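You operate a simulated robot arm through the tools that you are given. There is no shell and no other tool. Be economical: measure what you need, move in short steps, check, and stop when the job is done.

You are at the controls of a simulated robot arm. One attempt, no reset.

## Task
Empty the coffee mill's drawer into the shoe box and pack the mill.
Fine: slide the drawer home again first; the mill stands upright in the bread basket. Set down upright: coffee mill.
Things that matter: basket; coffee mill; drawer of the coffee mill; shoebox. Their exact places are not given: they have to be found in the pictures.

It is judged by the outcome, as a careful person would: the job done as asked, and still so three seconds after it is handed in. It fails if anything else is knocked over, pushed out of place, dropped, spilled or broken.

## Robot
A 6-joint arm with a two-finger parallel gripper on a trunk, on a base that drives. Base frame: it is fixed to the floor where the robot stands at the start and does not move with it; the origin is under the middle of the robot, x ahead of it, y to its left, z up; the surface under the hand at the start is at about z = 88. Readings come in cm, degrees, newtons and seconds.
With the tool pointing down near the work surface it reaches from about 28 to 80 cm from the robot's upright axis, wherever it stands. Its first joint turns from -166.0 to 166.0 degrees. Places, roughly: basket [50, -40, 90]; drawer of the coffee mill (7x10x3 cm) [50, -20, 90]; shoebox [50, 10, 90]. Payload 3.43 kg.
Tool frame: the origin (TCP) lies between the finger pads and is the grasp point; the fingertips stand 3.4 cm ahead of it; z points along the fingers, y is the line along which they close. The gripper opens to 12.8 cm. The fingers are 2.4 cm wide and 1.2 cm thick; the gripper's body (4.8 by 13 cm) begins 9.6 cm behind the TCP.
Orientation is told as [roll, pitch, yaw] about the base's x, y, z axes, in that order, counted from this pose: with the fingers straight down and closing along the base's y, the tool's x points along the base's -x, its y along +y and its z along -z.

## Interface
- The arm moves only by the tool arm_command. Its argument "steps" is a list of rows, each a list of 7 numbers: the shift along the tool's x, y, z in cm, then the turn, a rotation vector about the tool's x, y, z in rad, then the opening, from 0 (shut) to 1 (fully open). In form: [[dx, dy, dz, wx, wy, wz, gripper], ...]. A call has 1 to 20 rows; each row shifts and turns the commanded pose from where the row before left it, along the tool's axes as they then stand. A row lasts 0.2 s, in which the tool goes at most 5 cm and 8.6 degrees; a call with a longer step from one row to the next is refused whole, and so is a gripper value outside its range. A pose out of reach is approached as far as the arm can. The call stops where the force on the tool passes 80 N (or 10 N more than at its start, if that is more) or the arm is blocked; 0.2 s more then pass. The fingers move at their own pace (about 4.5 cm/s each) and stop on an object; they squeeze with about 35 N. The grip force told is the motor's: it shows also when the fingers shut on nothing. Time passes only in rows, and 0.2 s behind the last, so rows that do not move let the fingers close. The reply holds the time, the measured pose of the TCP, the force on the tool along the base axes, the opening and the grip force, in the units named above and with some noise, with the torque about the TCP (base axes, N m) and any sound that the robot's microphone picked up, and new pictures: "show" is both (left out), scene, wrist or none.
- Cameras (640 x 400 px; columns grow to the right, rows downward): "scene" is now at [1.81, 10.64, 152.68]; the picture's right is [-0.47, -0.88, 0.00], its down [-0.48, 0.26, -0.84] and it looks along [0.74, -0.40, -0.55] (base axes); focal length 246 px, centre (320, 200). "wrist" rides on the gripper at [7.6, -1.1, -16] in the tool frame; the picture's right is [0.15, 0.99, 0.00], its down [-0.88, 0.13, -0.46] and it looks along [-0.45, 0.07, 0.89] (tool axes); focal length 234 px, centre (320, 200).
- roll_base(legs): drives the robot by 1 to 6 legs, each [ahead, turn to the left] in cm and degrees, along the robot's own axes; the way and the turn of a leg run together, so that a leg with both is an arc; at most 150 cm and 180 degrees a leg. The arm and the cameras ride along, it lands a little off, and it stops where it bumps. It gives what a move gives, and a new picture of the scene camera.
- head_to(pan, tilt): turns the head with the scene camera to pan (to the left, within 155 degrees either way) and tilt (down, from -29 to 69), counted from straight ahead of the robot. It gives what a move gives, and a new picture of the scene camera.
- probe_pixels(camera, pixels): there is no depth. For up to 12 entries [column, row, z] of the newest picture of that camera ("zoom" is the newest enlarged one), the place [x, y] in the base frame at which the ray of that pixel passes the height z, good to about 0.2 cm. The clock stands still meanwhile.
- zoom(camera, box): a new picture of the part [left, top, right, bottom] of that camera's present view, enlarged. The clock stands still meanwhile.
- job_done(): hands the job in; it is judged then, once.

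Keep the steps short. Do not move on a guess: measure, check each grasp and each placing, and mend mistakes. In all there are 80 turns and 260 pictures (those below and enlarged ones count). Leave the gripper open and the arm clear of the work at the hand-in unless told otherwise, and finish with a single line.

The tools are called after "Emit:" by a JSON object that holds its "name" and its "arguments". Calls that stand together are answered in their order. arm_command: Moves the arm, as the interface text tells. Its arguments: {"type":"object","properties":{"steps":{"type":"array"},"show":{"type":"string","enum":["both","scene","wrist","none"]}},"required":["steps"]} The other tools are called the same way: roll_base (legs) drives the base; head_to (pan, tilt) turns the head that bears the scene camera; probe_pixels (camera, pixels) gives the place at which the rays of pixels pass given heights; zoom (camera, box) takes an enlarged picture of a part of a camera's view; job_done () hands the job in.

At the start:

```text
time_s: 0.0
eef_pos: [37.68, -5.9, 131.35]
tcp_rot: [0.0, 0.0, 0.3]
force: [-0.3, 0.2, -0.1]
ft_torque: [-0.01, 0.04, 0.0]
width: 12.81
finger_force: 0.0
robot x, y, heading: [0.17, -0.95, 0.2]
head pan, tilt: [-28.3, 33.2]
```

scene: 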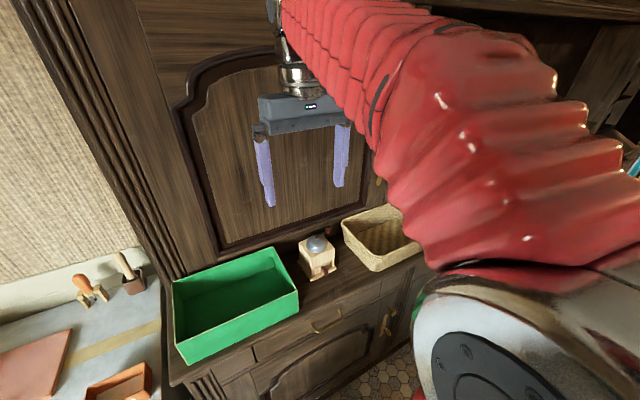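
wrist: 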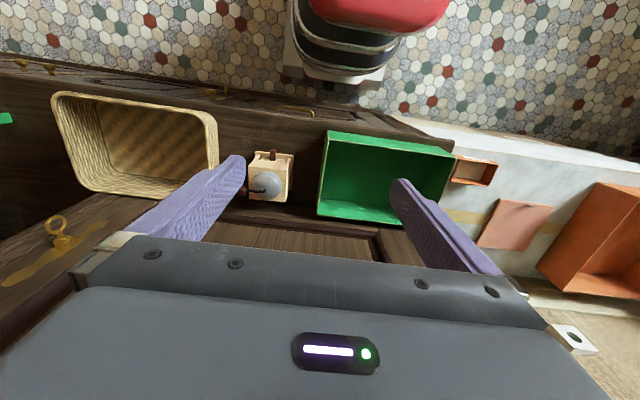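

I see the green box, the mill at about (318,257) and the basket at about (380,237) in the scene view. I'll enlarge these first.

Emit:
{"name": "zoom", "arguments": {"camera": "scene", "box": [260, 200, 420, 300]}}

Emit:
{"name": "zoom", "arguments": {"camera": "wrist", "box": [200, 120, 360, 220]}}

```text
4.00 times, centred on (340, 250) of scene
```

zoom: 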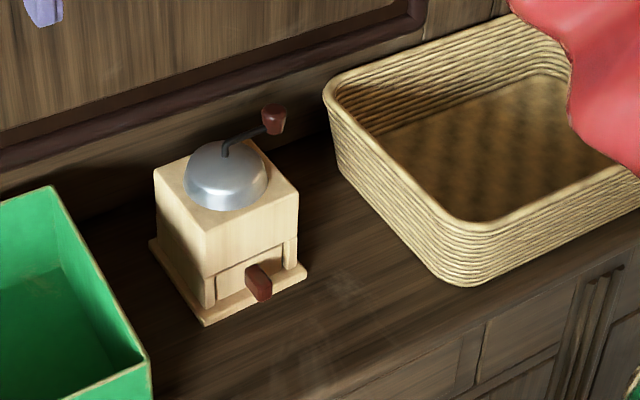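

```text
4.00 times, centred on (280, 170) of wrist
```

zoom: 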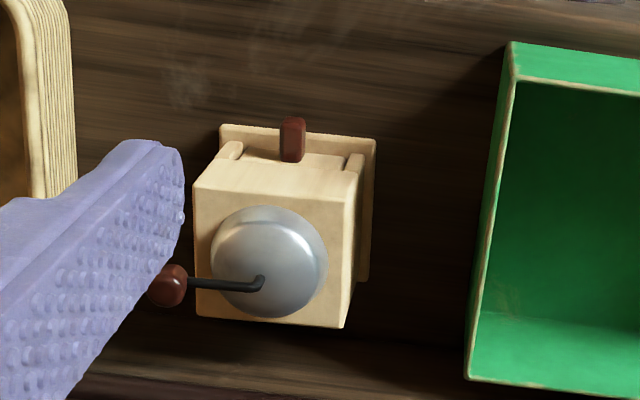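

Measuring the mill from both views: base corners at counter height and top corners at trial heights.

Emit:
{"name": "probe_pixels", "arguments": {"camera": "wrist", "pixels": [[255, 151, 89], [294, 154.5, 89], [292.5, 190, 89], [248.2, 166.7, 98], [248.2, 166.7, 102], [285.7, 171.2, 98], [285.7, 171.2, 102], [285, 201.7, 98], [285, 201.7, 102], [273, 150, 91], [273, 150, 93], [241, 191, 104]]}}

Emit:
{"name": "probe_pixels", "arguments": {"camera": "scene", "pixels": [[311.5, 280.5, 88], [336.5, 268, 89], [297.5, 260.5, 88.5], [312, 258.7, 98], [312, 258.7, 102], [334.7, 247.5, 98], [334.7, 247.5, 102], [298.2, 243, 98], [298.2, 243, 102], [325, 273, 91], [325, 273, 93], [328.5, 230, 104]]}}

```text
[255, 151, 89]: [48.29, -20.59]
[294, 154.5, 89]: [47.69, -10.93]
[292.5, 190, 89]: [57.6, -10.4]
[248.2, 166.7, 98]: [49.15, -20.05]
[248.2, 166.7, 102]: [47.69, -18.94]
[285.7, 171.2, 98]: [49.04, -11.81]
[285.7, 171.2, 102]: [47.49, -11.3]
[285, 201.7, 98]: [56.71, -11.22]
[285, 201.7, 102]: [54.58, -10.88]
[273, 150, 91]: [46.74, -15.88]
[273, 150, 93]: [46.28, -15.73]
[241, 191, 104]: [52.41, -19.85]
```

```text
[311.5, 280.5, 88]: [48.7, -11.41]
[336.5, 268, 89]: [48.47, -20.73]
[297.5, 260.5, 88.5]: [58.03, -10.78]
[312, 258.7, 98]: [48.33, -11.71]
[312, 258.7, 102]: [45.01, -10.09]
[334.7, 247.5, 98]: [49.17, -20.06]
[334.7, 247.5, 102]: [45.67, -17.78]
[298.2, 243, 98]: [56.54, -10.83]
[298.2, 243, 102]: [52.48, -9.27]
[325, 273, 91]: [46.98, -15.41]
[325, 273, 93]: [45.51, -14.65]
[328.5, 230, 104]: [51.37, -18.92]
```

Both views agree: the mill body is about x 49–56.7, y −20…−11.8, with its top at z≈98, turned about +3°. The drawer knob is near (46.9,−15.6,91). Next I'll measure the basket, box and counter edge.

Emit:
{"name": "zoom", "arguments": {"camera": "wrist", "box": [40, 70, 240, 195]}}

Emit:
{"name": "zoom", "arguments": {"camera": "scene", "box": [160, 220, 360, 345]}}

Emit:
{"name": "probe_pixels", "arguments": {"camera": "scene", "pixels": [[343, 312, 88], [380, 275, 88], [300, 240, 88], [220, 252, 90], [300, 225, 90], [342, 220, 96], [342, 220, 100], [378, 263, 96], [378, 263, 100], [372, 271, 88], [275, 248, 100], [298, 293, 100]]}}

```text
3.20 times, centred on (140, 132) of wrist
```

zoom: 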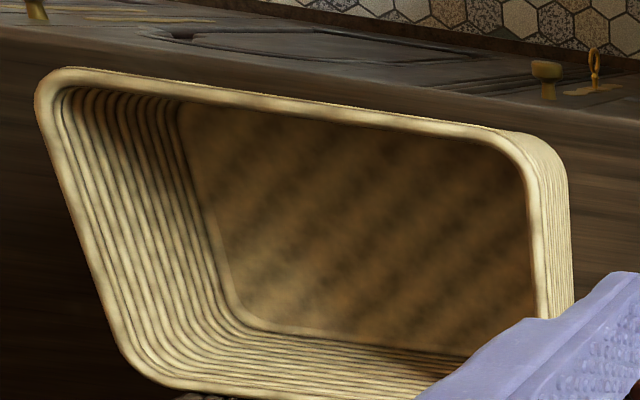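

```text
3.20 times, centred on (260, 282) of scene
```

zoom: 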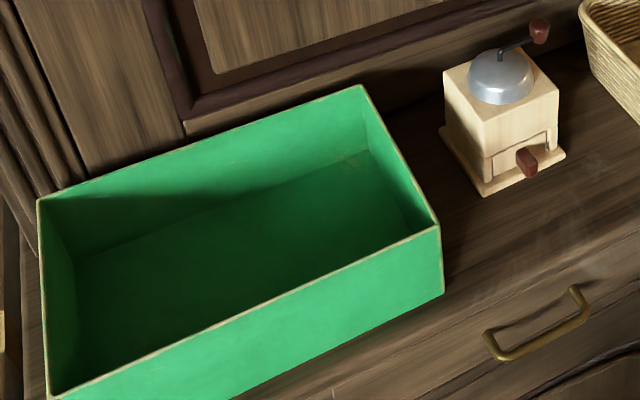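

```text
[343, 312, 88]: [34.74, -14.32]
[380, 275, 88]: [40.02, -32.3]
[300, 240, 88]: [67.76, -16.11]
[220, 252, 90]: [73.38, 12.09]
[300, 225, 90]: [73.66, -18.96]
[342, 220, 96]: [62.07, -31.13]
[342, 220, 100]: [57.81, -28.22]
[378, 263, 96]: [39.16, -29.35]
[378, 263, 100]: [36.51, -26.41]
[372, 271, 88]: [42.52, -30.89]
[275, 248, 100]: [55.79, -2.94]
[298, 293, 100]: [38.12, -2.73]
```

Emit:
{"name": "probe_pixels", "arguments": {"camera": "wrist", "pixels": [[240, 105, 88], [100, 86, 88], [210, 114, 96], [54, 97, 96], [87, 190, 96], [218, 157, 96], [205, 115, 89], [207, 165, 89], [115, 172, 89], [96, 102, 89], [300, 225, 90], [318, 216, 98]]}}

Emit:
{"name": "probe_pixels", "arguments": {"camera": "scene", "pixels": [[360, 295, 88], [376, 255, 94], [376, 255, 96], [341, 224, 94], [341, 224, 96], [376, 271, 88], [297, 290, 98], [297, 290, 102], [273, 247, 98], [273, 247, 102], [173, 282, 98], [178, 343, 98]]}}

Emit:
{"name": "probe_pixels", "arguments": {"camera": "wrist", "pixels": [[328, 131, 98], [328, 131, 102], [318, 216, 102], [454, 153, 98], [454, 153, 102], [456, 227, 98], [270, 186, 103], [241, 191, 103], [320, 260, 100], [240, 232, 95], [320, 228, 88]]}}

```text
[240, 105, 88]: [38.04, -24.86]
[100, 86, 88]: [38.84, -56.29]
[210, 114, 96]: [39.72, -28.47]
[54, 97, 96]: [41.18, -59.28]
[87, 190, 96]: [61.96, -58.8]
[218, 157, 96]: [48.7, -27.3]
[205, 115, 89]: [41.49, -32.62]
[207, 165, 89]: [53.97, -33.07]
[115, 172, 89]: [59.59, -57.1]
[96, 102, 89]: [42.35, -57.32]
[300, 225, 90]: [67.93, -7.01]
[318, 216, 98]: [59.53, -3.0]
```

```text
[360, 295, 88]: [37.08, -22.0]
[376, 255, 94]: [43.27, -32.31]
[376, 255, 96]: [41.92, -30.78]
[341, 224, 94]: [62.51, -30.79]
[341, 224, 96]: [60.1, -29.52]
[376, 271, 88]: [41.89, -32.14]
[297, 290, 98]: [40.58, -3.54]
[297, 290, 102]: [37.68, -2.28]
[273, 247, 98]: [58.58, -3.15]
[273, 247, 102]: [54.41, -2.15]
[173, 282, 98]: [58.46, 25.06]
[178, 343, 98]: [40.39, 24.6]
```

```text
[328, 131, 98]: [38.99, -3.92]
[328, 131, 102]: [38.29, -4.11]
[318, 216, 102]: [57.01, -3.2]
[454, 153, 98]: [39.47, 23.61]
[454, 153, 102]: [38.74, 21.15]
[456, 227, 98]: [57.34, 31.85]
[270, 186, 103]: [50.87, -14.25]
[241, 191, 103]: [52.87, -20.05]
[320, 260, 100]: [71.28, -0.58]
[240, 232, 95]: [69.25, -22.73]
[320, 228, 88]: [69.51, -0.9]
```

Measured:
- Counter edge at x≈37.5.
- Box: x 39–58, y −3.5…25, rim about z 98–99.
- Basket: rim x 41–61, y −59…−30, z≈96.

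I want to reach the knob with the tool about 25° below horizontal, which needs room, so I'll back the base up 20 cm.

Emit:
{"name": "roll_base", "arguments": {"legs": [[-20, 0]]}}

```text
time_s: 1.9
eef_pos: [17.49, -5.78, 131.3]
tcp_rot: [0.0, 0.0, 0.4]
force: [-0.5, -0.2, 0.1]
ft_torque: [-0.02, 0.03, -0.01]
width: 12.79
finger_force: 0.0
robot x, y, heading: [-19.47, -1.32, -0.1]
head pan, tilt: [-28.3, 33.2]
```

scene: 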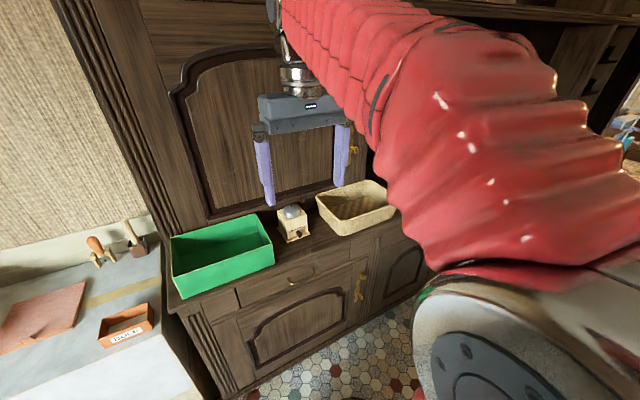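

Now I'll bring the tool forward 20 cm, then pitch it 65° so the fingers point ahead and 25° down.

Emit:
{"name": "arm_command", "arguments": {"steps": [[-4, 0, 0, 0, 0, 0, 1], [-4, 0, 0, 0, 0, 0, 1], [-4, 0, 0, 0, 0, 0, 1], [-4, 0, 0, 0, 0, 0, 1], [-4, 0, 0, 0, 0, 0, 1], [0, 0, 0, 0, -0.1418, 0, 1], [0, 0, 0, 0, -0.1418, 0, 1], [0, 0, 0, 0, -0.1418, 0, 1], [0, 0, 0, 0, -0.1418, 0, 1], [0, 0, 0, 0, -0.1418, 0, 1], [0, 0, 0, 0, -0.1418, 0, 1], [0, 0, 0, 0, -0.1418, 0, 1], [0, 0, 0, 0, -0.1418, 0, 1]]}}

```text
time_s: 4.7
eef_pos: [37.59, -5.61, 131.46]
tcp_rot: [-0.2, -65.0, 0.4]
force: [0.6, -0.3, -0.4]
ft_torque: [0.03, -0.01, 0.0]
width: 12.77
finger_force: 0.0
robot x, y, heading: [-20.23, -0.67, -0.1]
head pan, tilt: [-28.3, 33.2]
```

scene: 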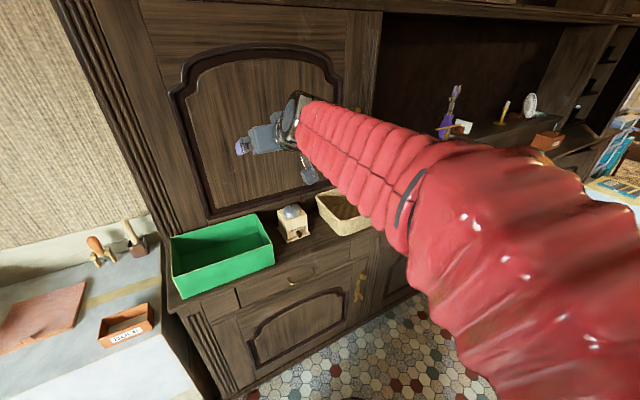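
wrist: 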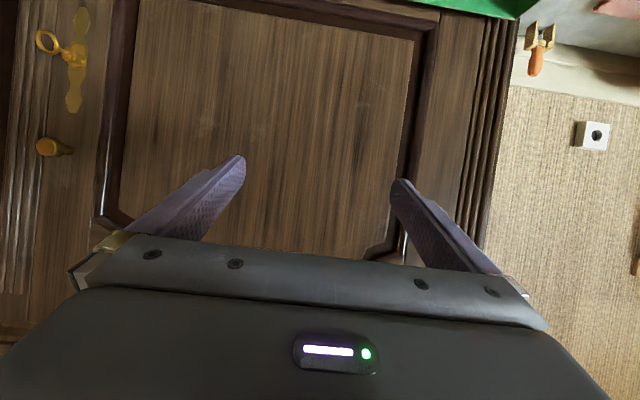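

Now I'll go to a spot in front of and above the drawer knob, about (38.6,−16,105), with the yaw matched to the mill.

Emit:
{"name": "arm_command", "arguments": {"steps": [[3.3, -1.49, 1.7, 0, 0, 0, 0.6], [3.3, -1.49, 1.7, 0, 0, 0, 0.4], [3.3, -1.49, 1.7, 0, 0, 0, 0.4], [3.3, -1.49, 1.7, 0, 0, 0, 0.4], [3.3, -1.49, 1.7, 0, 0, 0, 0.4], [3.3, -1.49, 1.7, 0, 0, 0, 0.4], [3.3, -1.49, 1.7, -0.0525, 0, -0.0245, 0.4]]}}

```text
time_s: 6.3
eef_pos: [38.51, -16.15, 105.43]
tcp_rot: [0.2, -65.0, 3.7]
force: [-0.9, -0.8, -0.3]
ft_torque: [-0.04, 0.01, 0.06]
width: 5.12
finger_force: 0.1
robot x, y, heading: [-20.07, -1.03, -0.2]
head pan, tilt: [-28.3, 33.2]
```

scene: 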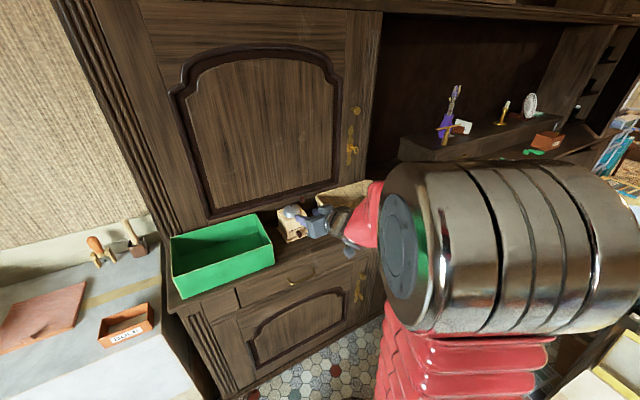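
wrist: 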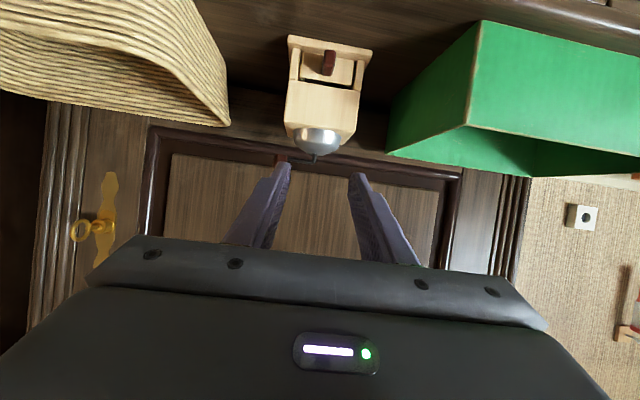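

The wrist camera now faces the mill front. I'll enlarge it.

Emit:
{"name": "zoom", "arguments": {"camera": "wrist", "box": [264, 20, 392, 100]}}

Emit:
{"name": "probe_pixels", "arguments": {"camera": "wrist", "pixels": [[323, 75, 90.5], [334, 75, 90.5], [323, 50, 91], [336, 50, 91], [329, 62, 91], [288, 36, 88.5], [374, 50, 88.5], [286, 122, 98], [351, 130, 98]]}}

```text
5.00 times, centred on (328, 60) of wrist
```

zoom: 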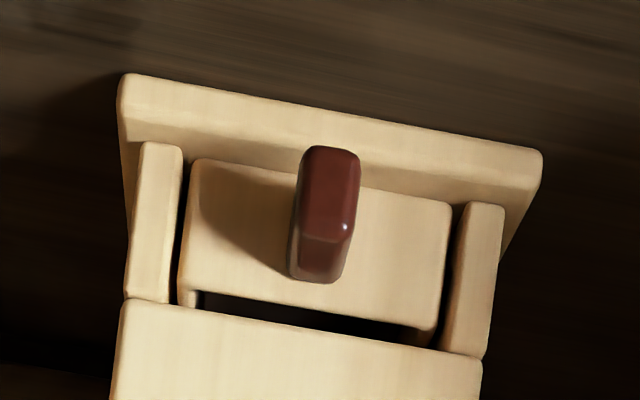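

```text
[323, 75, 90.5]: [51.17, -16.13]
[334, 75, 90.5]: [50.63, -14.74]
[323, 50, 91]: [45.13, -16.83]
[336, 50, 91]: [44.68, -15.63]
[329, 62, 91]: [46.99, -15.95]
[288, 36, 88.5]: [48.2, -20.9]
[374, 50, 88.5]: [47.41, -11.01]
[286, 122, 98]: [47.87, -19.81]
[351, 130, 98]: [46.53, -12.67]
```

The knob's front face is at about (46.9,−15.9,91); it is about 1.4 wide and 2.2 tall. I'll descend in front of it, on line with the approach.

Emit:
{"name": "arm_command", "arguments": {"steps": [[3.02, -0.09, 2.11, 0, 0, 0, 0.4], [3.02, -0.09, 2.11, 0, 0, 0, 0.4], [3.02, -0.09, 2.11, 0, 0, 0, 0.4]]}}

Emit:
{"name": "zoom", "arguments": {"camera": "wrist", "box": [200, 50, 440, 200]}}

```text
time_s: 7.1
eef_pos: [40.41, -16.3, 94.6]
tcp_rot: [0.0, -65.0, 3.8]
force: [-0.1, 0.4, 0.3]
ft_torque: [-0.01, -0.01, 0.03]
width: 5.14
finger_force: 0.1
robot x, y, heading: [-19.86, -0.52, 0.0]
head pan, tilt: [-28.3, 33.2]
```

scene: 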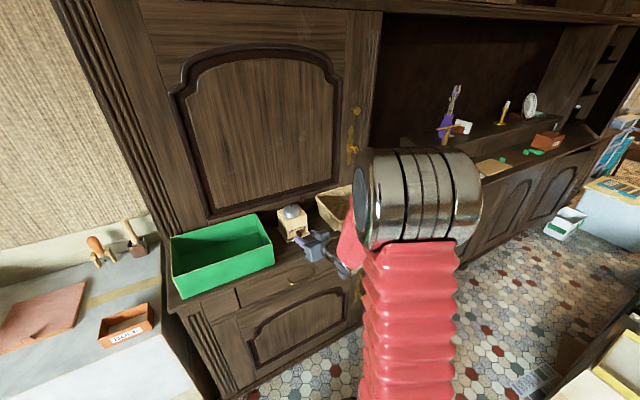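
wrist: 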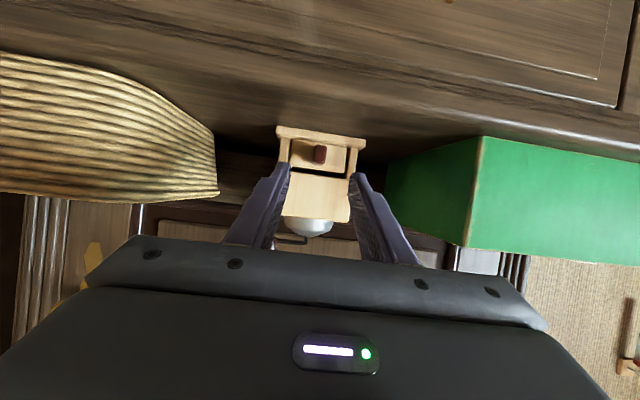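

```text
2.67 times, centred on (320, 125) of wrist
```

zoom: 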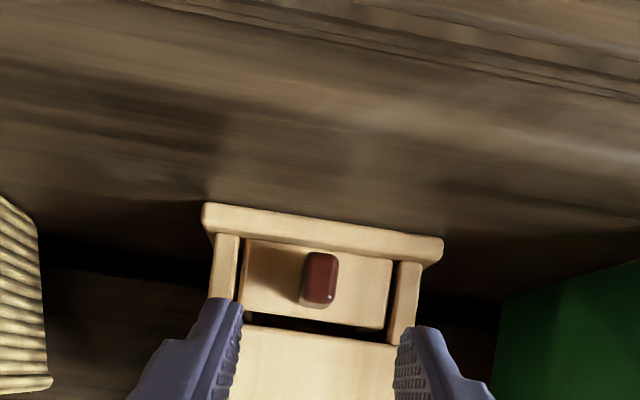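

I'll check the knob's height from this lower view.

Emit:
{"name": "probe_pixels", "arguments": {"camera": "wrist", "pixels": [[319.5, 148, 90], [319.5, 148, 90.5], [319.5, 161, 91.5], [319.5, 161, 92], [319.5, 154, 91], [276, 126, 88], [310, 132, 89]]}}

```text
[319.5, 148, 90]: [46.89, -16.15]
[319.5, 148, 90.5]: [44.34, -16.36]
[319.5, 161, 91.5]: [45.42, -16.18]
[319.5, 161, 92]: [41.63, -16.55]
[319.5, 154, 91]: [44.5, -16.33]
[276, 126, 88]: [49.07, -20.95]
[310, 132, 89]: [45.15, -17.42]
```

Knob centre is about z 90.7, y −16.1. I'll advance about 4.9 cm along the fingers so the pads straddle the knob.

Emit:
{"name": "arm_command", "arguments": {"steps": [[0.2, -0.1, 1.65, 0, 0, 0, 0.4], [0.1, -0.1, 1.65, 0, 0, 0, 0.4], [0.1, 0, 1.6, 0, 0, 0, 0.4]]}}

Emit:
{"name": "zoom", "arguments": {"camera": "wrist", "box": [240, 120, 400, 220]}}

Emit:
{"name": "zoom", "arguments": {"camera": "scene", "box": [250, 180, 378, 260]}}

```text
time_s: 7.9
eef_pos: [44.86, -16.22, 92.09]
tcp_rot: [0.0, -65.1, 3.7]
force: [0.1, 0.2, -0.3]
ft_torque: [-0.02, -0.04, 0.0]
width: 5.11
finger_force: 0.0
robot x, y, heading: [-19.92, -1.03, 0.1]
head pan, tilt: [-28.3, 33.2]
```

scene: 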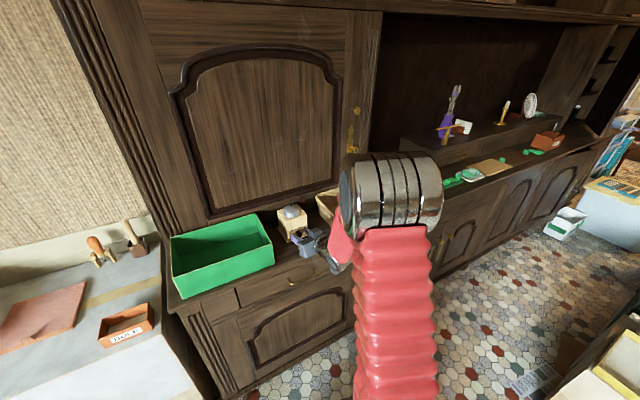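
wrist: 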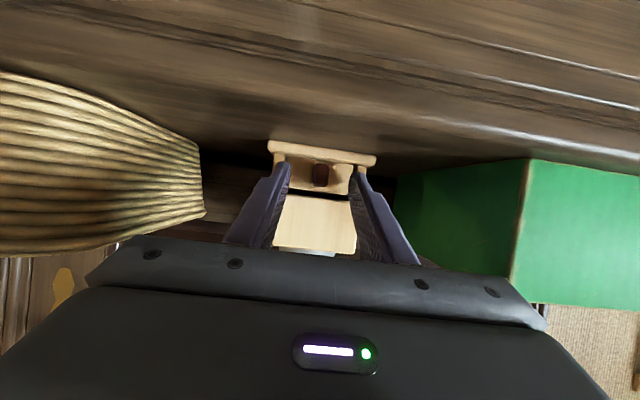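

```text
4.00 times, centred on (320, 170) of wrist
```

zoom: 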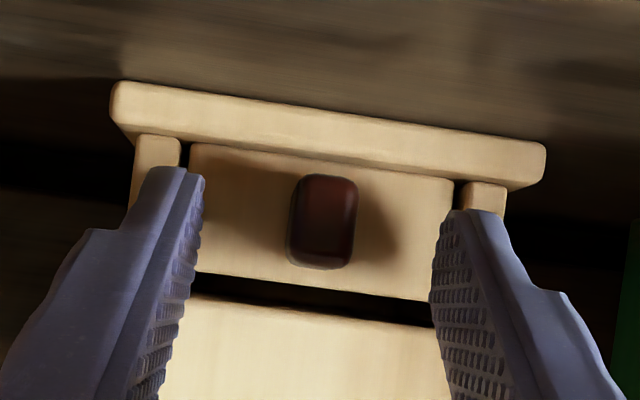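

```text
5.00 times, centred on (314, 220) of scene
```

zoom: 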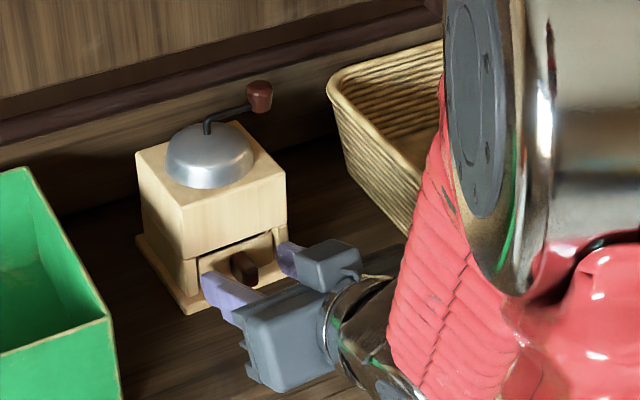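

The knob at (322,175) sits between the fingertips. Closing.

Emit:
{"name": "arm_command", "arguments": {"steps": [[0, 0, 0, 0, 0, 0, 0.2], [0, 0, 0, 0, 0, 0, 0.1], [0, 0, 0, 0, 0, 0, 0], [0, 0, 0, 0, 0, 0, 0], [0, 0, 0, 0, 0, 0, 0]]}}

Emit:
{"name": "zoom", "arguments": {"camera": "wrist", "box": [240, 120, 400, 220]}}

```text
time_s: 9.1
eef_pos: [44.88, -16.16, 92.27]
tcp_rot: [-0.1, -64.9, 3.7]
force: [0.2, -0.1, 0.2]
ft_torque: [-0.01, 0.02, -0.04]
width: 1.3
finger_force: 34.9
robot x, y, heading: [-20.26, -1.11, -0.1]
head pan, tilt: [-28.3, 33.2]
```

scene: 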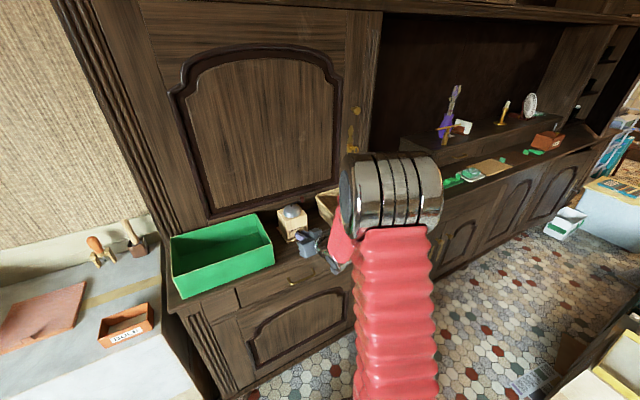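
wrist: 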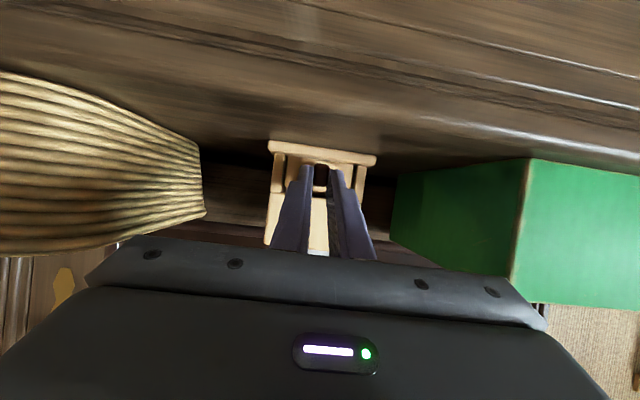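

```text
4.00 times, centred on (320, 170) of wrist
```

zoom: 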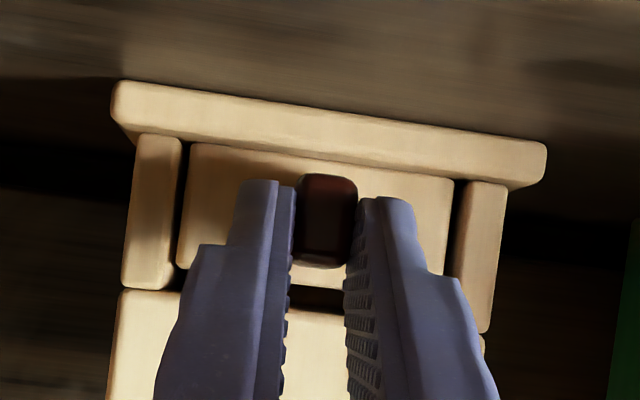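

The knob is held (width 1.3, 35 N). I'll pull the drawer level out by 4 cm.

Emit:
{"name": "arm_command", "arguments": {"steps": [[0.21, 0, -0.453, 0, 0, 0, 0], [0.423, 0, -0.906, 0, 0, 0, 0], [0.423, 0, -0.906, 0, 0, 0, 0], [0.423, 0, -0.906, 0, 0, 0, 0], [0.21, 0, -0.453, 0, 0, 0, 0]]}}

Emit:
{"name": "zoom", "arguments": {"camera": "scene", "box": [250, 180, 378, 260]}}

```text
time_s: 10.3
eef_pos: [40.82, -16.48, 92.1]
tcp_rot: [0.0, -65.0, 3.7]
force: [0.3, 0.3, -0.3]
ft_torque: [0.0, 0.04, -0.02]
width: 1.3
finger_force: 35.4
robot x, y, heading: [-19.85, -1.06, 0.3]
head pan, tilt: [-28.3, 33.2]
```

scene: 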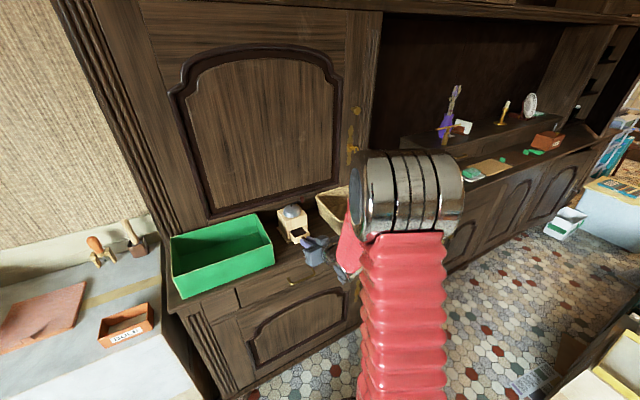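
wrist: 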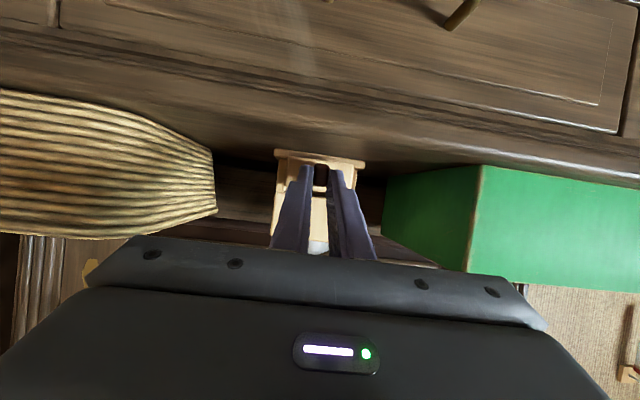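

```text
5.00 times, centred on (314, 220) of scene
```

zoom: 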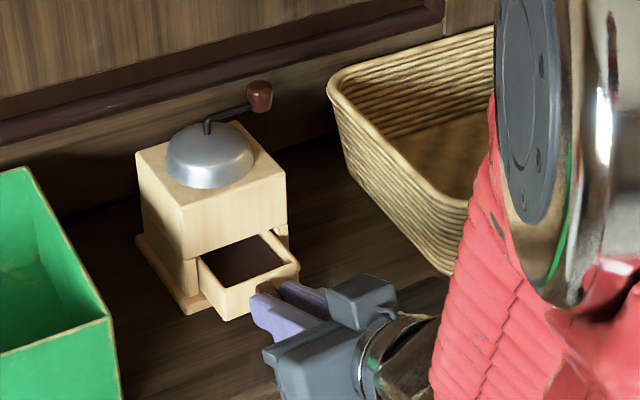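

It slides freely, the mill is still and the drawer is full of dark grounds. I'll pull 3.5 cm more, slowly.

Emit:
{"name": "arm_command", "arguments": {"steps": [[0.3, 0, -0.634, 0, 0, 0, 0], [0.3, 0, -0.634, 0, 0, 0, 0], [0.3, 0, -0.634, 0, 0, 0, 0], [0.3, 0, -0.634, 0, 0, 0, 0], [0.3, 0, -0.634, 0, 0, 0, 0]]}}

Emit:
{"name": "zoom", "arguments": {"camera": "scene", "box": [250, 180, 378, 260]}}

```text
time_s: 11.5
eef_pos: [37.31, -16.72, 92.17]
tcp_rot: [0.1, -65.1, 3.7]
force: [1.3, 0.3, 0.5]
ft_torque: [0.0, -0.18, 0.07]
width: 1.28
finger_force: 34.7
robot x, y, heading: [-20.01, -1.24, 0.0]
head pan, tilt: [-28.3, 33.2]
```

scene: 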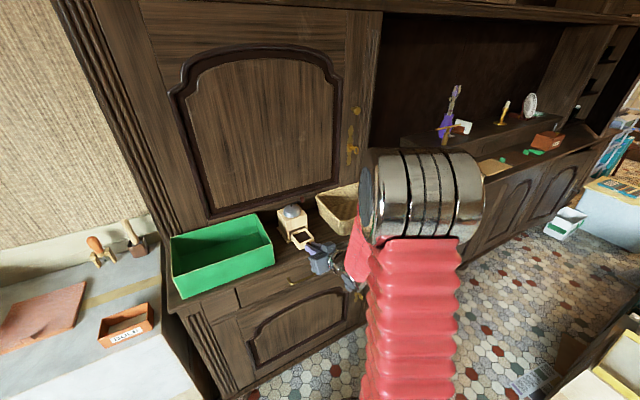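
wrist: 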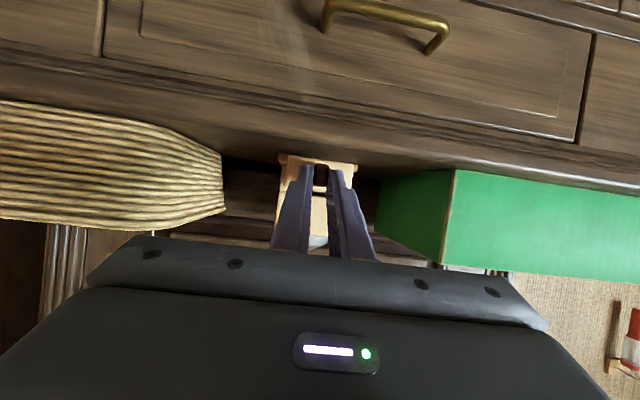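

```text
5.00 times, centred on (314, 220) of scene
```

zoom: 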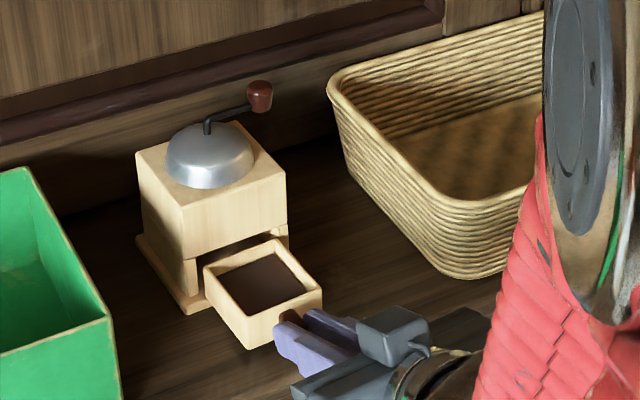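

The tray's back wall is now showing, so it's nearly free. I'll pull 2.5 cm more.

Emit:
{"name": "arm_command", "arguments": {"steps": [[0.25, 0, -0.544, 0, 0, 0, 0], [0.27, 0, -0.544, 0, 0, 0, 0], [0.25, 0, -0.544, 0, 0, 0, 0], [0.25, 0, -0.544, 0, 0, 0, 0]]}}

Emit:
{"name": "zoom", "arguments": {"camera": "scene", "box": [250, 180, 378, 260]}}

```text
time_s: 12.5
eef_pos: [34.91, -16.75, 92.17]
tcp_rot: [0.0, -65.0, 3.7]
force: [-0.4, -0.5, 0.5]
ft_torque: [0.0, 0.06, 0.02]
width: 1.28
finger_force: 34.7
robot x, y, heading: [-20.38, -0.94, 0.0]
head pan, tilt: [-28.3, 33.2]
```

scene: 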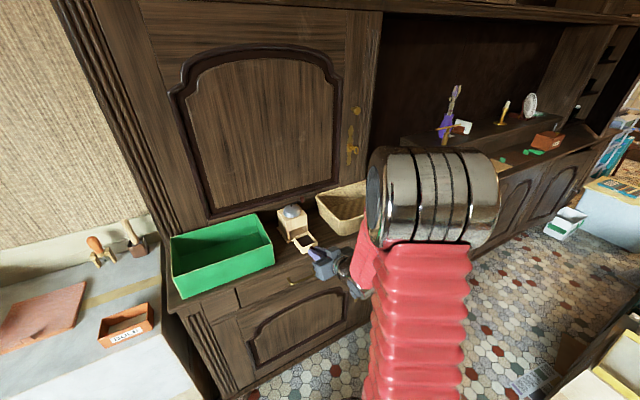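
wrist: 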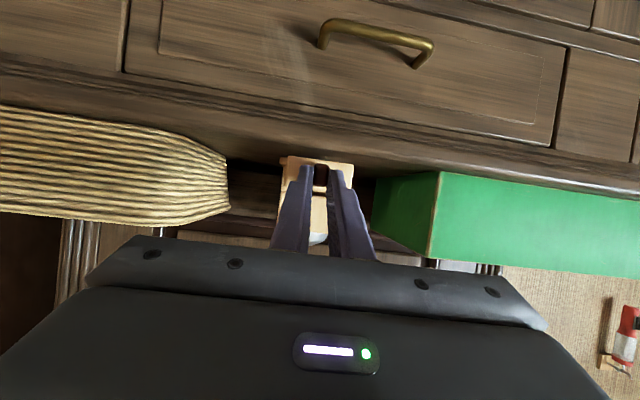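

```text
5.00 times, centred on (314, 220) of scene
```

zoom: 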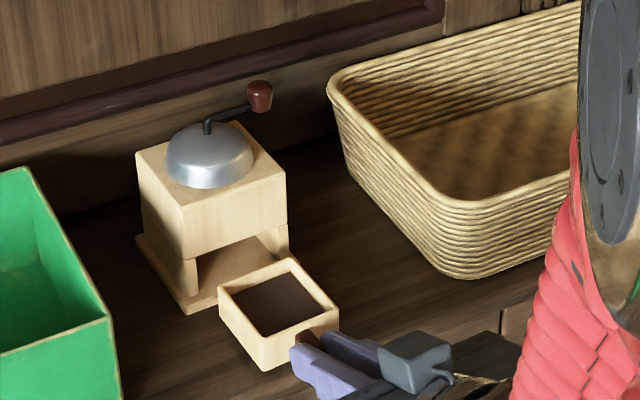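

The drawer is out and level. I'll ease back 1 cm and lift it about 18 cm.

Emit:
{"name": "arm_command", "arguments": {"steps": [[0.42, 0, -0.906, 0, 0, 0, 0], [-0.45, 0, -0.21, 0, 0, 0, 0], [-0.9, 0, -0.42, 0, 0, 0, 0], [-1.36, 0, -0.635, 0, 0, 0, 0], [-1.81, 0, -0.846, 0, 0, 0, 0], [-1.81, 0, -0.846, 0, 0, 0, 0], [-1.81, 0, -0.846, 0, 0, 0, 0], [-1.81, 0, -0.846, 0, 0, 0, 0], [-1.81, 0, -0.846, 0, 0, 0, 0], [-1.81, 0, -0.846, 0, 0, 0, 0], [-1.36, 0, -0.635, 0, 0, 0, 0], [-0.9, 0, -0.42, 0, 0, 0, 0], [-0.45, 0, -0.21, 0, 0, 0, 0]]}}

Emit:
{"name": "zoom", "arguments": {"camera": "scene", "box": [250, 120, 410, 220]}}

```text
time_s: 15.3
eef_pos: [33.94, -16.81, 110.18]
tcp_rot: [0.0, -65.0, 3.8]
force: [-0.7, 0.4, 0.6]
ft_torque: [-0.01, -0.02, -0.01]
width: 0.0
finger_force: 32.9
robot x, y, heading: [-19.88, -0.98, 0.3]
head pan, tilt: [-28.3, 33.2]
```

scene: 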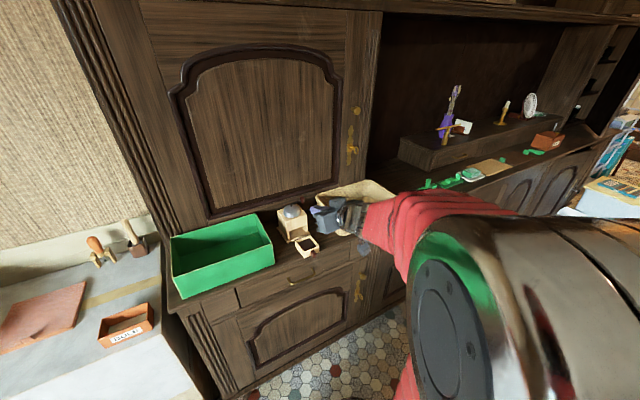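
wrist: 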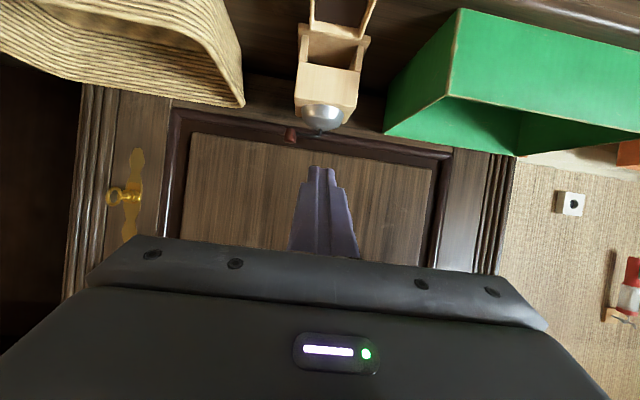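

```text
4.00 times, centred on (330, 170) of scene
```

zoom: 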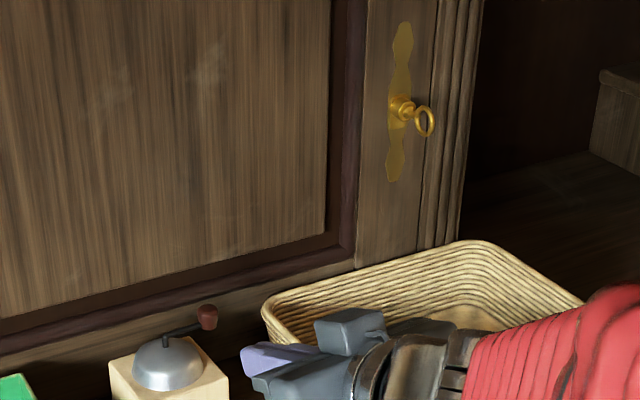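

The knob slipped from the grip (width 0) and the drawer stayed on the counter. I'll look at it.

Emit:
{"name": "zoom", "arguments": {"camera": "scene", "box": [264, 200, 360, 260]}}

Emit:
{"name": "zoom", "arguments": {"camera": "wrist", "box": [264, 0, 392, 80]}}

```text
6.67 times, centred on (312, 230) of scene
```

zoom: 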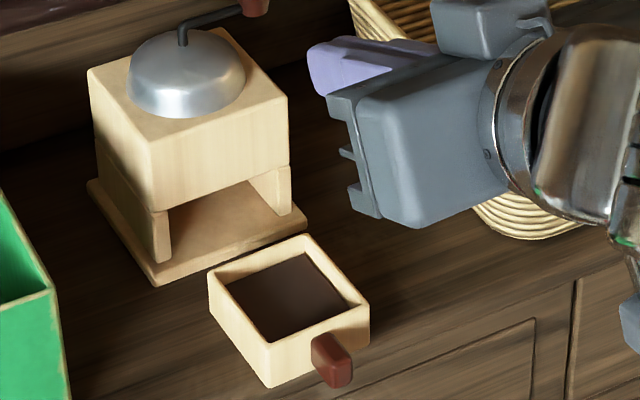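

```text
5.00 times, centred on (328, 40) of wrist
```

zoom: 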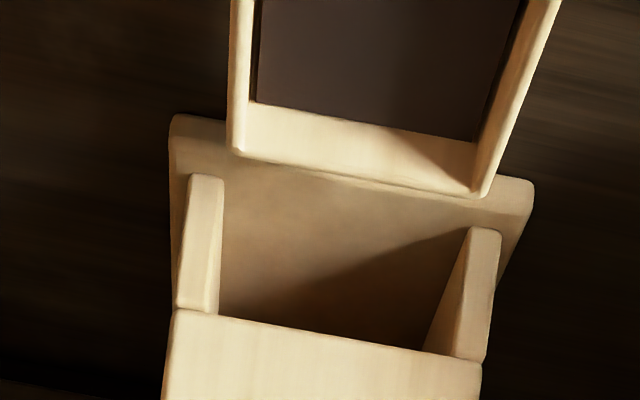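

The drawer sits upright on the counter with nothing spilled. The knob grip is too weak for lifting, so I'll grip the tray by its sides, with the tool nearly horizontal from the front. Measuring the tray.

Emit:
{"name": "probe_pixels", "arguments": {"camera": "scene", "pixels": [[295.5, 241.2, 91], [309.3, 235.4, 91], [319.3, 245.5, 91], [303.8, 252, 91], [304.5, 258, 88], [296, 247, 88], [315.5, 257.5, 88.8], [316.5, 252.5, 90], [319.3, 251.8, 88], [316.5, 234, 89], [287.5, 242.5, 88.5]]}}

Emit:
{"name": "probe_pixels", "arguments": {"camera": "wrist", "pixels": [[310.4, 30, 91], [361, 39.5, 91], [315, 20, 91], [299, 23, 89], [371, 37, 89], [300, 36, 90], [361, 46.5, 90]]}}

```text
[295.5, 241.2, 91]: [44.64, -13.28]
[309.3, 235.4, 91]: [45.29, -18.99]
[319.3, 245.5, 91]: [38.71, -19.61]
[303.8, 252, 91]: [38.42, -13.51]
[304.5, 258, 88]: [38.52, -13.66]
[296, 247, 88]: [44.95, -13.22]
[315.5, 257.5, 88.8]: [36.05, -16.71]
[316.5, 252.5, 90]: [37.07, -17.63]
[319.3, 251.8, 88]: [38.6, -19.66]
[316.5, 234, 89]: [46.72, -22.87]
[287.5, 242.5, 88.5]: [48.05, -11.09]
```

```text
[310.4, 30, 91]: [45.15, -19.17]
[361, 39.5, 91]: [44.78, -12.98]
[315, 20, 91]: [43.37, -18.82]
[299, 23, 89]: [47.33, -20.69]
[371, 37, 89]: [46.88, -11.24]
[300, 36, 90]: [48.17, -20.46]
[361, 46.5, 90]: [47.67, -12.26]
```

Tray: x 38.5–45, y −19.4…−13.3, z 88–91. I'll flatten the tool to 15° below horizontal, open, and go down to a spot in front of it, clear of the counter edge.

Emit:
{"name": "arm_command", "arguments": {"steps": [[0, 0, 0, 0, -0.0873, 0, 0.4], [0, 0, 0, 0, -0.0873, 0, 0.75], [3.52, 0, 0.54, 0, 0, 0, 0.75], [3.52, 0, 0.54, 0, 0, 0, 0.75], [3.52, 0, 0.54, 0, 0, 0, 0.75], [3.52, 0, 0.54, 0, 0, 0, 0.75], [3.52, 0, 0.54, 0, 0, 0, 0.75]]}}

Emit:
{"name": "zoom", "arguments": {"camera": "wrist", "box": [220, 90, 420, 215]}}

Emit:
{"name": "zoom", "arguments": {"camera": "scene", "box": [256, 190, 384, 270]}}

```text
time_s: 16.9
eef_pos: [31.9, -17.05, 92.34]
tcp_rot: [-0.1, -75.0, 3.9]
force: [0.0, -0.7, 0.1]
ft_torque: [-0.03, 0.0, 0.01]
width: 9.57
finger_force: 0.1
robot x, y, heading: [-20.13, -1.09, 0.1]
head pan, tilt: [-28.3, 33.2]
```

scene: 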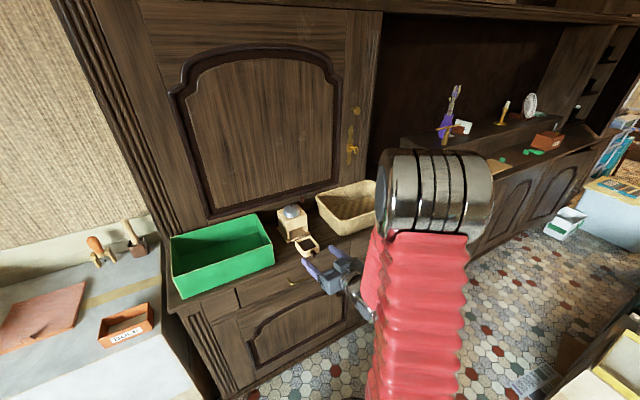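
wrist: 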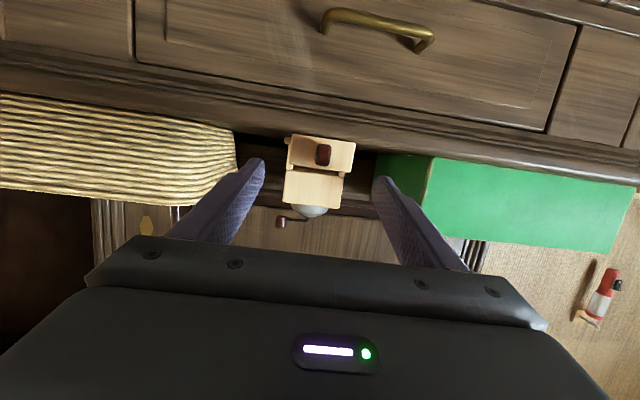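

```text
3.20 times, centred on (320, 152) of wrist
```

zoom: 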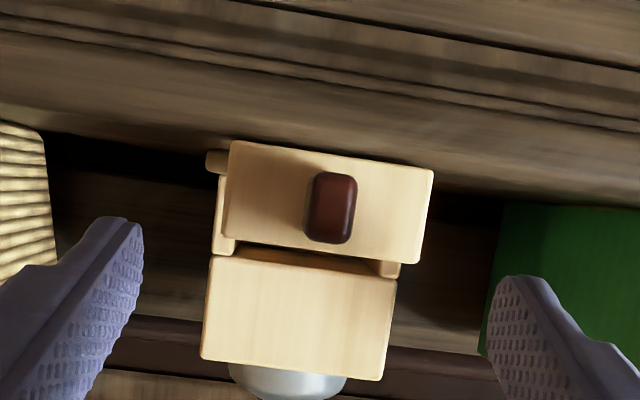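

```text
5.00 times, centred on (320, 230) of scene
```

zoom: 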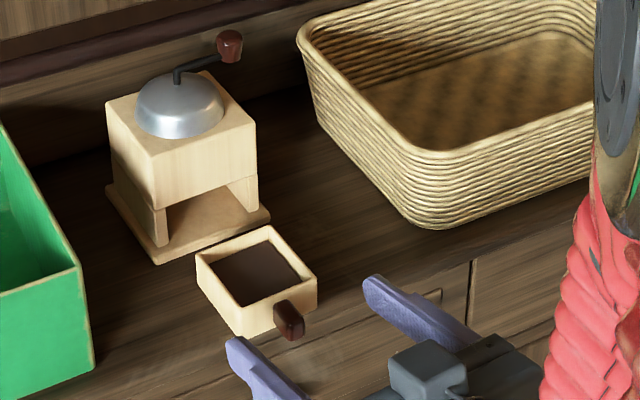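

The tray front is centred between the fingers. I'll advance 8 cm along the tray's sides.

Emit:
{"name": "arm_command", "arguments": {"steps": [[-0.03, 0.03, 2, 0, 0, 0, 0.75], [-0.04, 0.03, 2, 0, 0, 0, 0.75], [-0.04, 0.02, 2, 0, 0, 0, 0.75], [-0.04, 0.02, 2, 0, 0, 0, 0.75]]}}

Emit:
{"name": "zoom", "arguments": {"camera": "wrist", "box": [220, 90, 420, 215]}}

Emit:
{"name": "zoom", "arguments": {"camera": "scene", "box": [256, 190, 384, 270]}}

```text
time_s: 17.9
eef_pos: [39.71, -16.47, 90.55]
tcp_rot: [0.2, -74.9, 3.6]
force: [0.4, 0.0, -0.1]
ft_torque: [0.03, 0.02, 0.04]
width: 9.59
finger_force: 0.1
robot x, y, heading: [-19.95, -0.79, 0.2]
head pan, tilt: [-28.3, 33.2]
```

scene: 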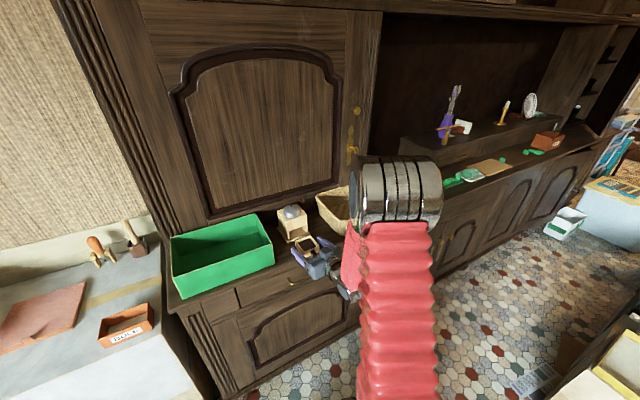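
wrist: 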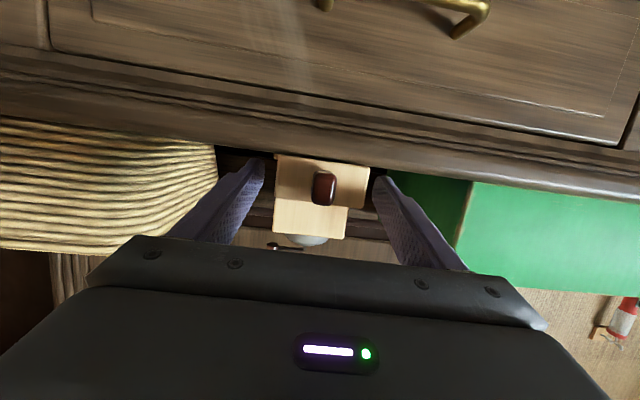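

```text
3.20 times, centred on (320, 152) of wrist
```

zoom: 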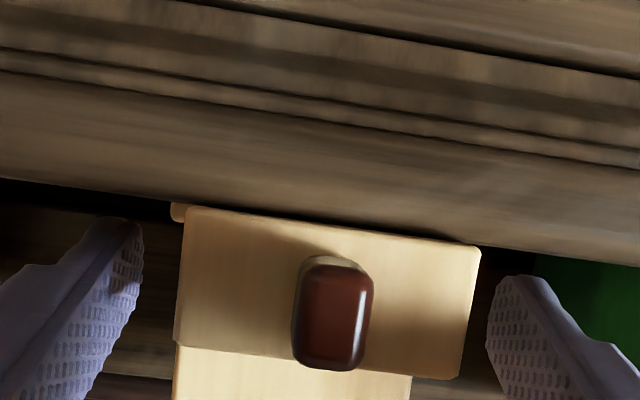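

```text
5.00 times, centred on (320, 230) of scene
```

zoom: 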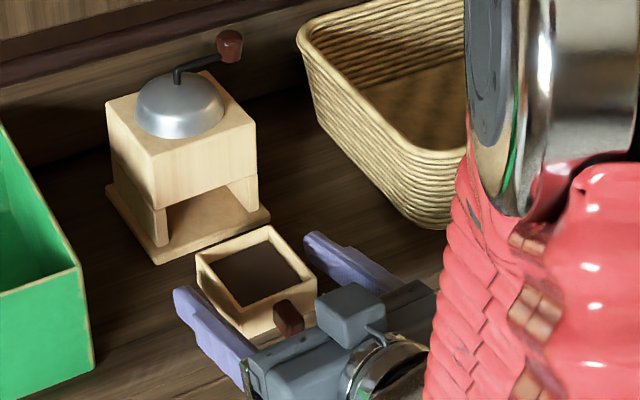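

The fingers straddle the tray. I'll shift 0.3 cm left to centre, then close.

Emit:
{"name": "arm_command", "arguments": {"steps": [[0, 0.3, 0, 0, 0, 0, 0.7], [0, 0, 0, 0, 0, 0, 0.55], [0, 0, 0, 0, 0, 0, 0.4], [0, 0, 0, 0, 0, 0, 0.3], [0, 0, 0, 0, 0, 0, 0.3], [0, 0, 0, 0, 0, 0, 0.3]]}}

Emit:
{"name": "zoom", "arguments": {"camera": "scene", "box": [256, 190, 384, 270]}}

```text
time_s: 19.3
eef_pos: [39.78, -16.06, 90.51]
tcp_rot: [0.0, -75.1, 3.7]
force: [0.7, -0.8, 0.4]
ft_torque: [0.03, -0.01, -0.02]
width: 6.36
finger_force: 35.2
robot x, y, heading: [-20.0, -1.12, -0.3]
head pan, tilt: [-28.3, 33.2]
```

scene: 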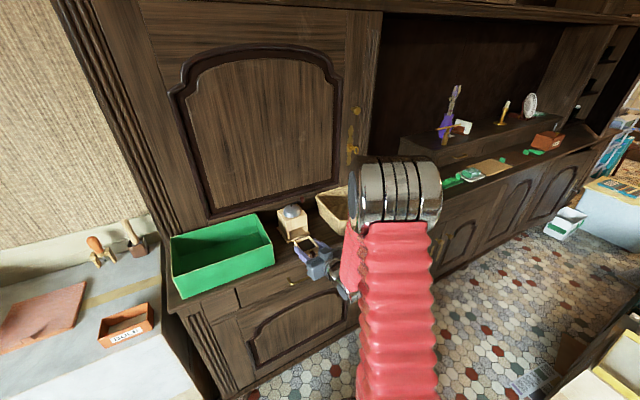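
wrist: 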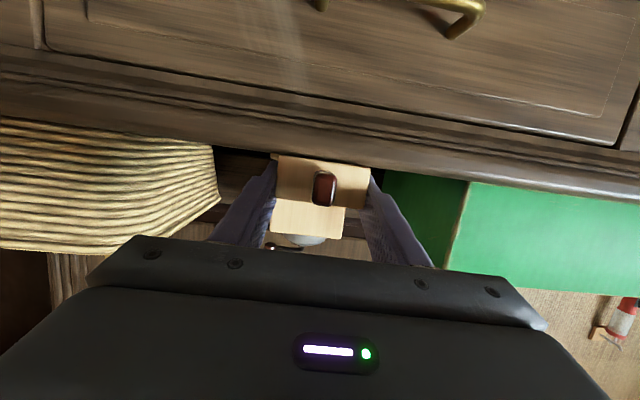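

```text
5.00 times, centred on (320, 230) of scene
```

zoom: 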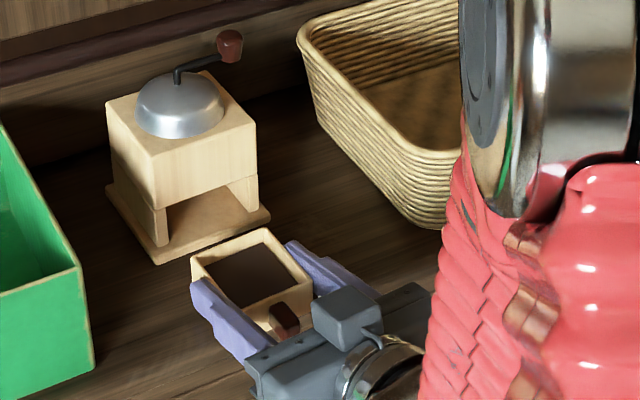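

The tray is held at 6.36 cm. Test lift of 3 cm.

Emit:
{"name": "arm_command", "arguments": {"steps": [[-0.48, 0, -0.13, 0, 0, 0, 0.3], [-0.97, 0, -0.26, 0, 0, 0, 0.3], [-0.97, 0, -0.26, 0, 0, 0, 0.3], [-0.48, 0, -0.13, 0, 0, 0, 0.3]], "show": "scene"}}

Emit:
{"name": "zoom", "arguments": {"camera": "scene", "box": [256, 190, 384, 270]}}

```text
time_s: 20.3
eef_pos: [39.74, -16.11, 93.59]
tcp_rot: [0.0, -74.9, 3.6]
force: [0.1, 0.5, -0.7]
ft_torque: [0.01, 0.0, 0.0]
width: 6.32
finger_force: 34.7
robot x, y, heading: [-19.85, -1.06, -0.2]
head pan, tilt: [-28.3, 33.2]
```

scene: 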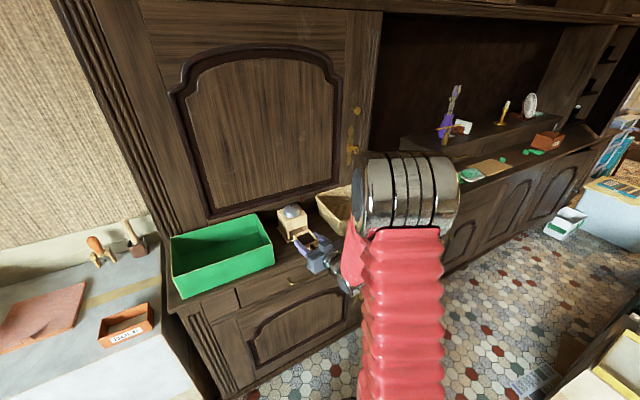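

```text
5.00 times, centred on (320, 230) of scene
```

zoom: 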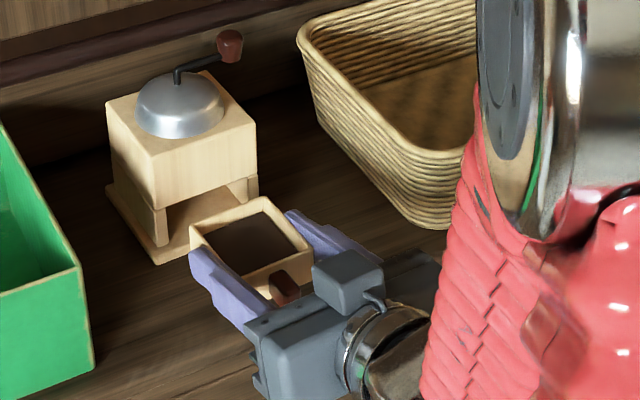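

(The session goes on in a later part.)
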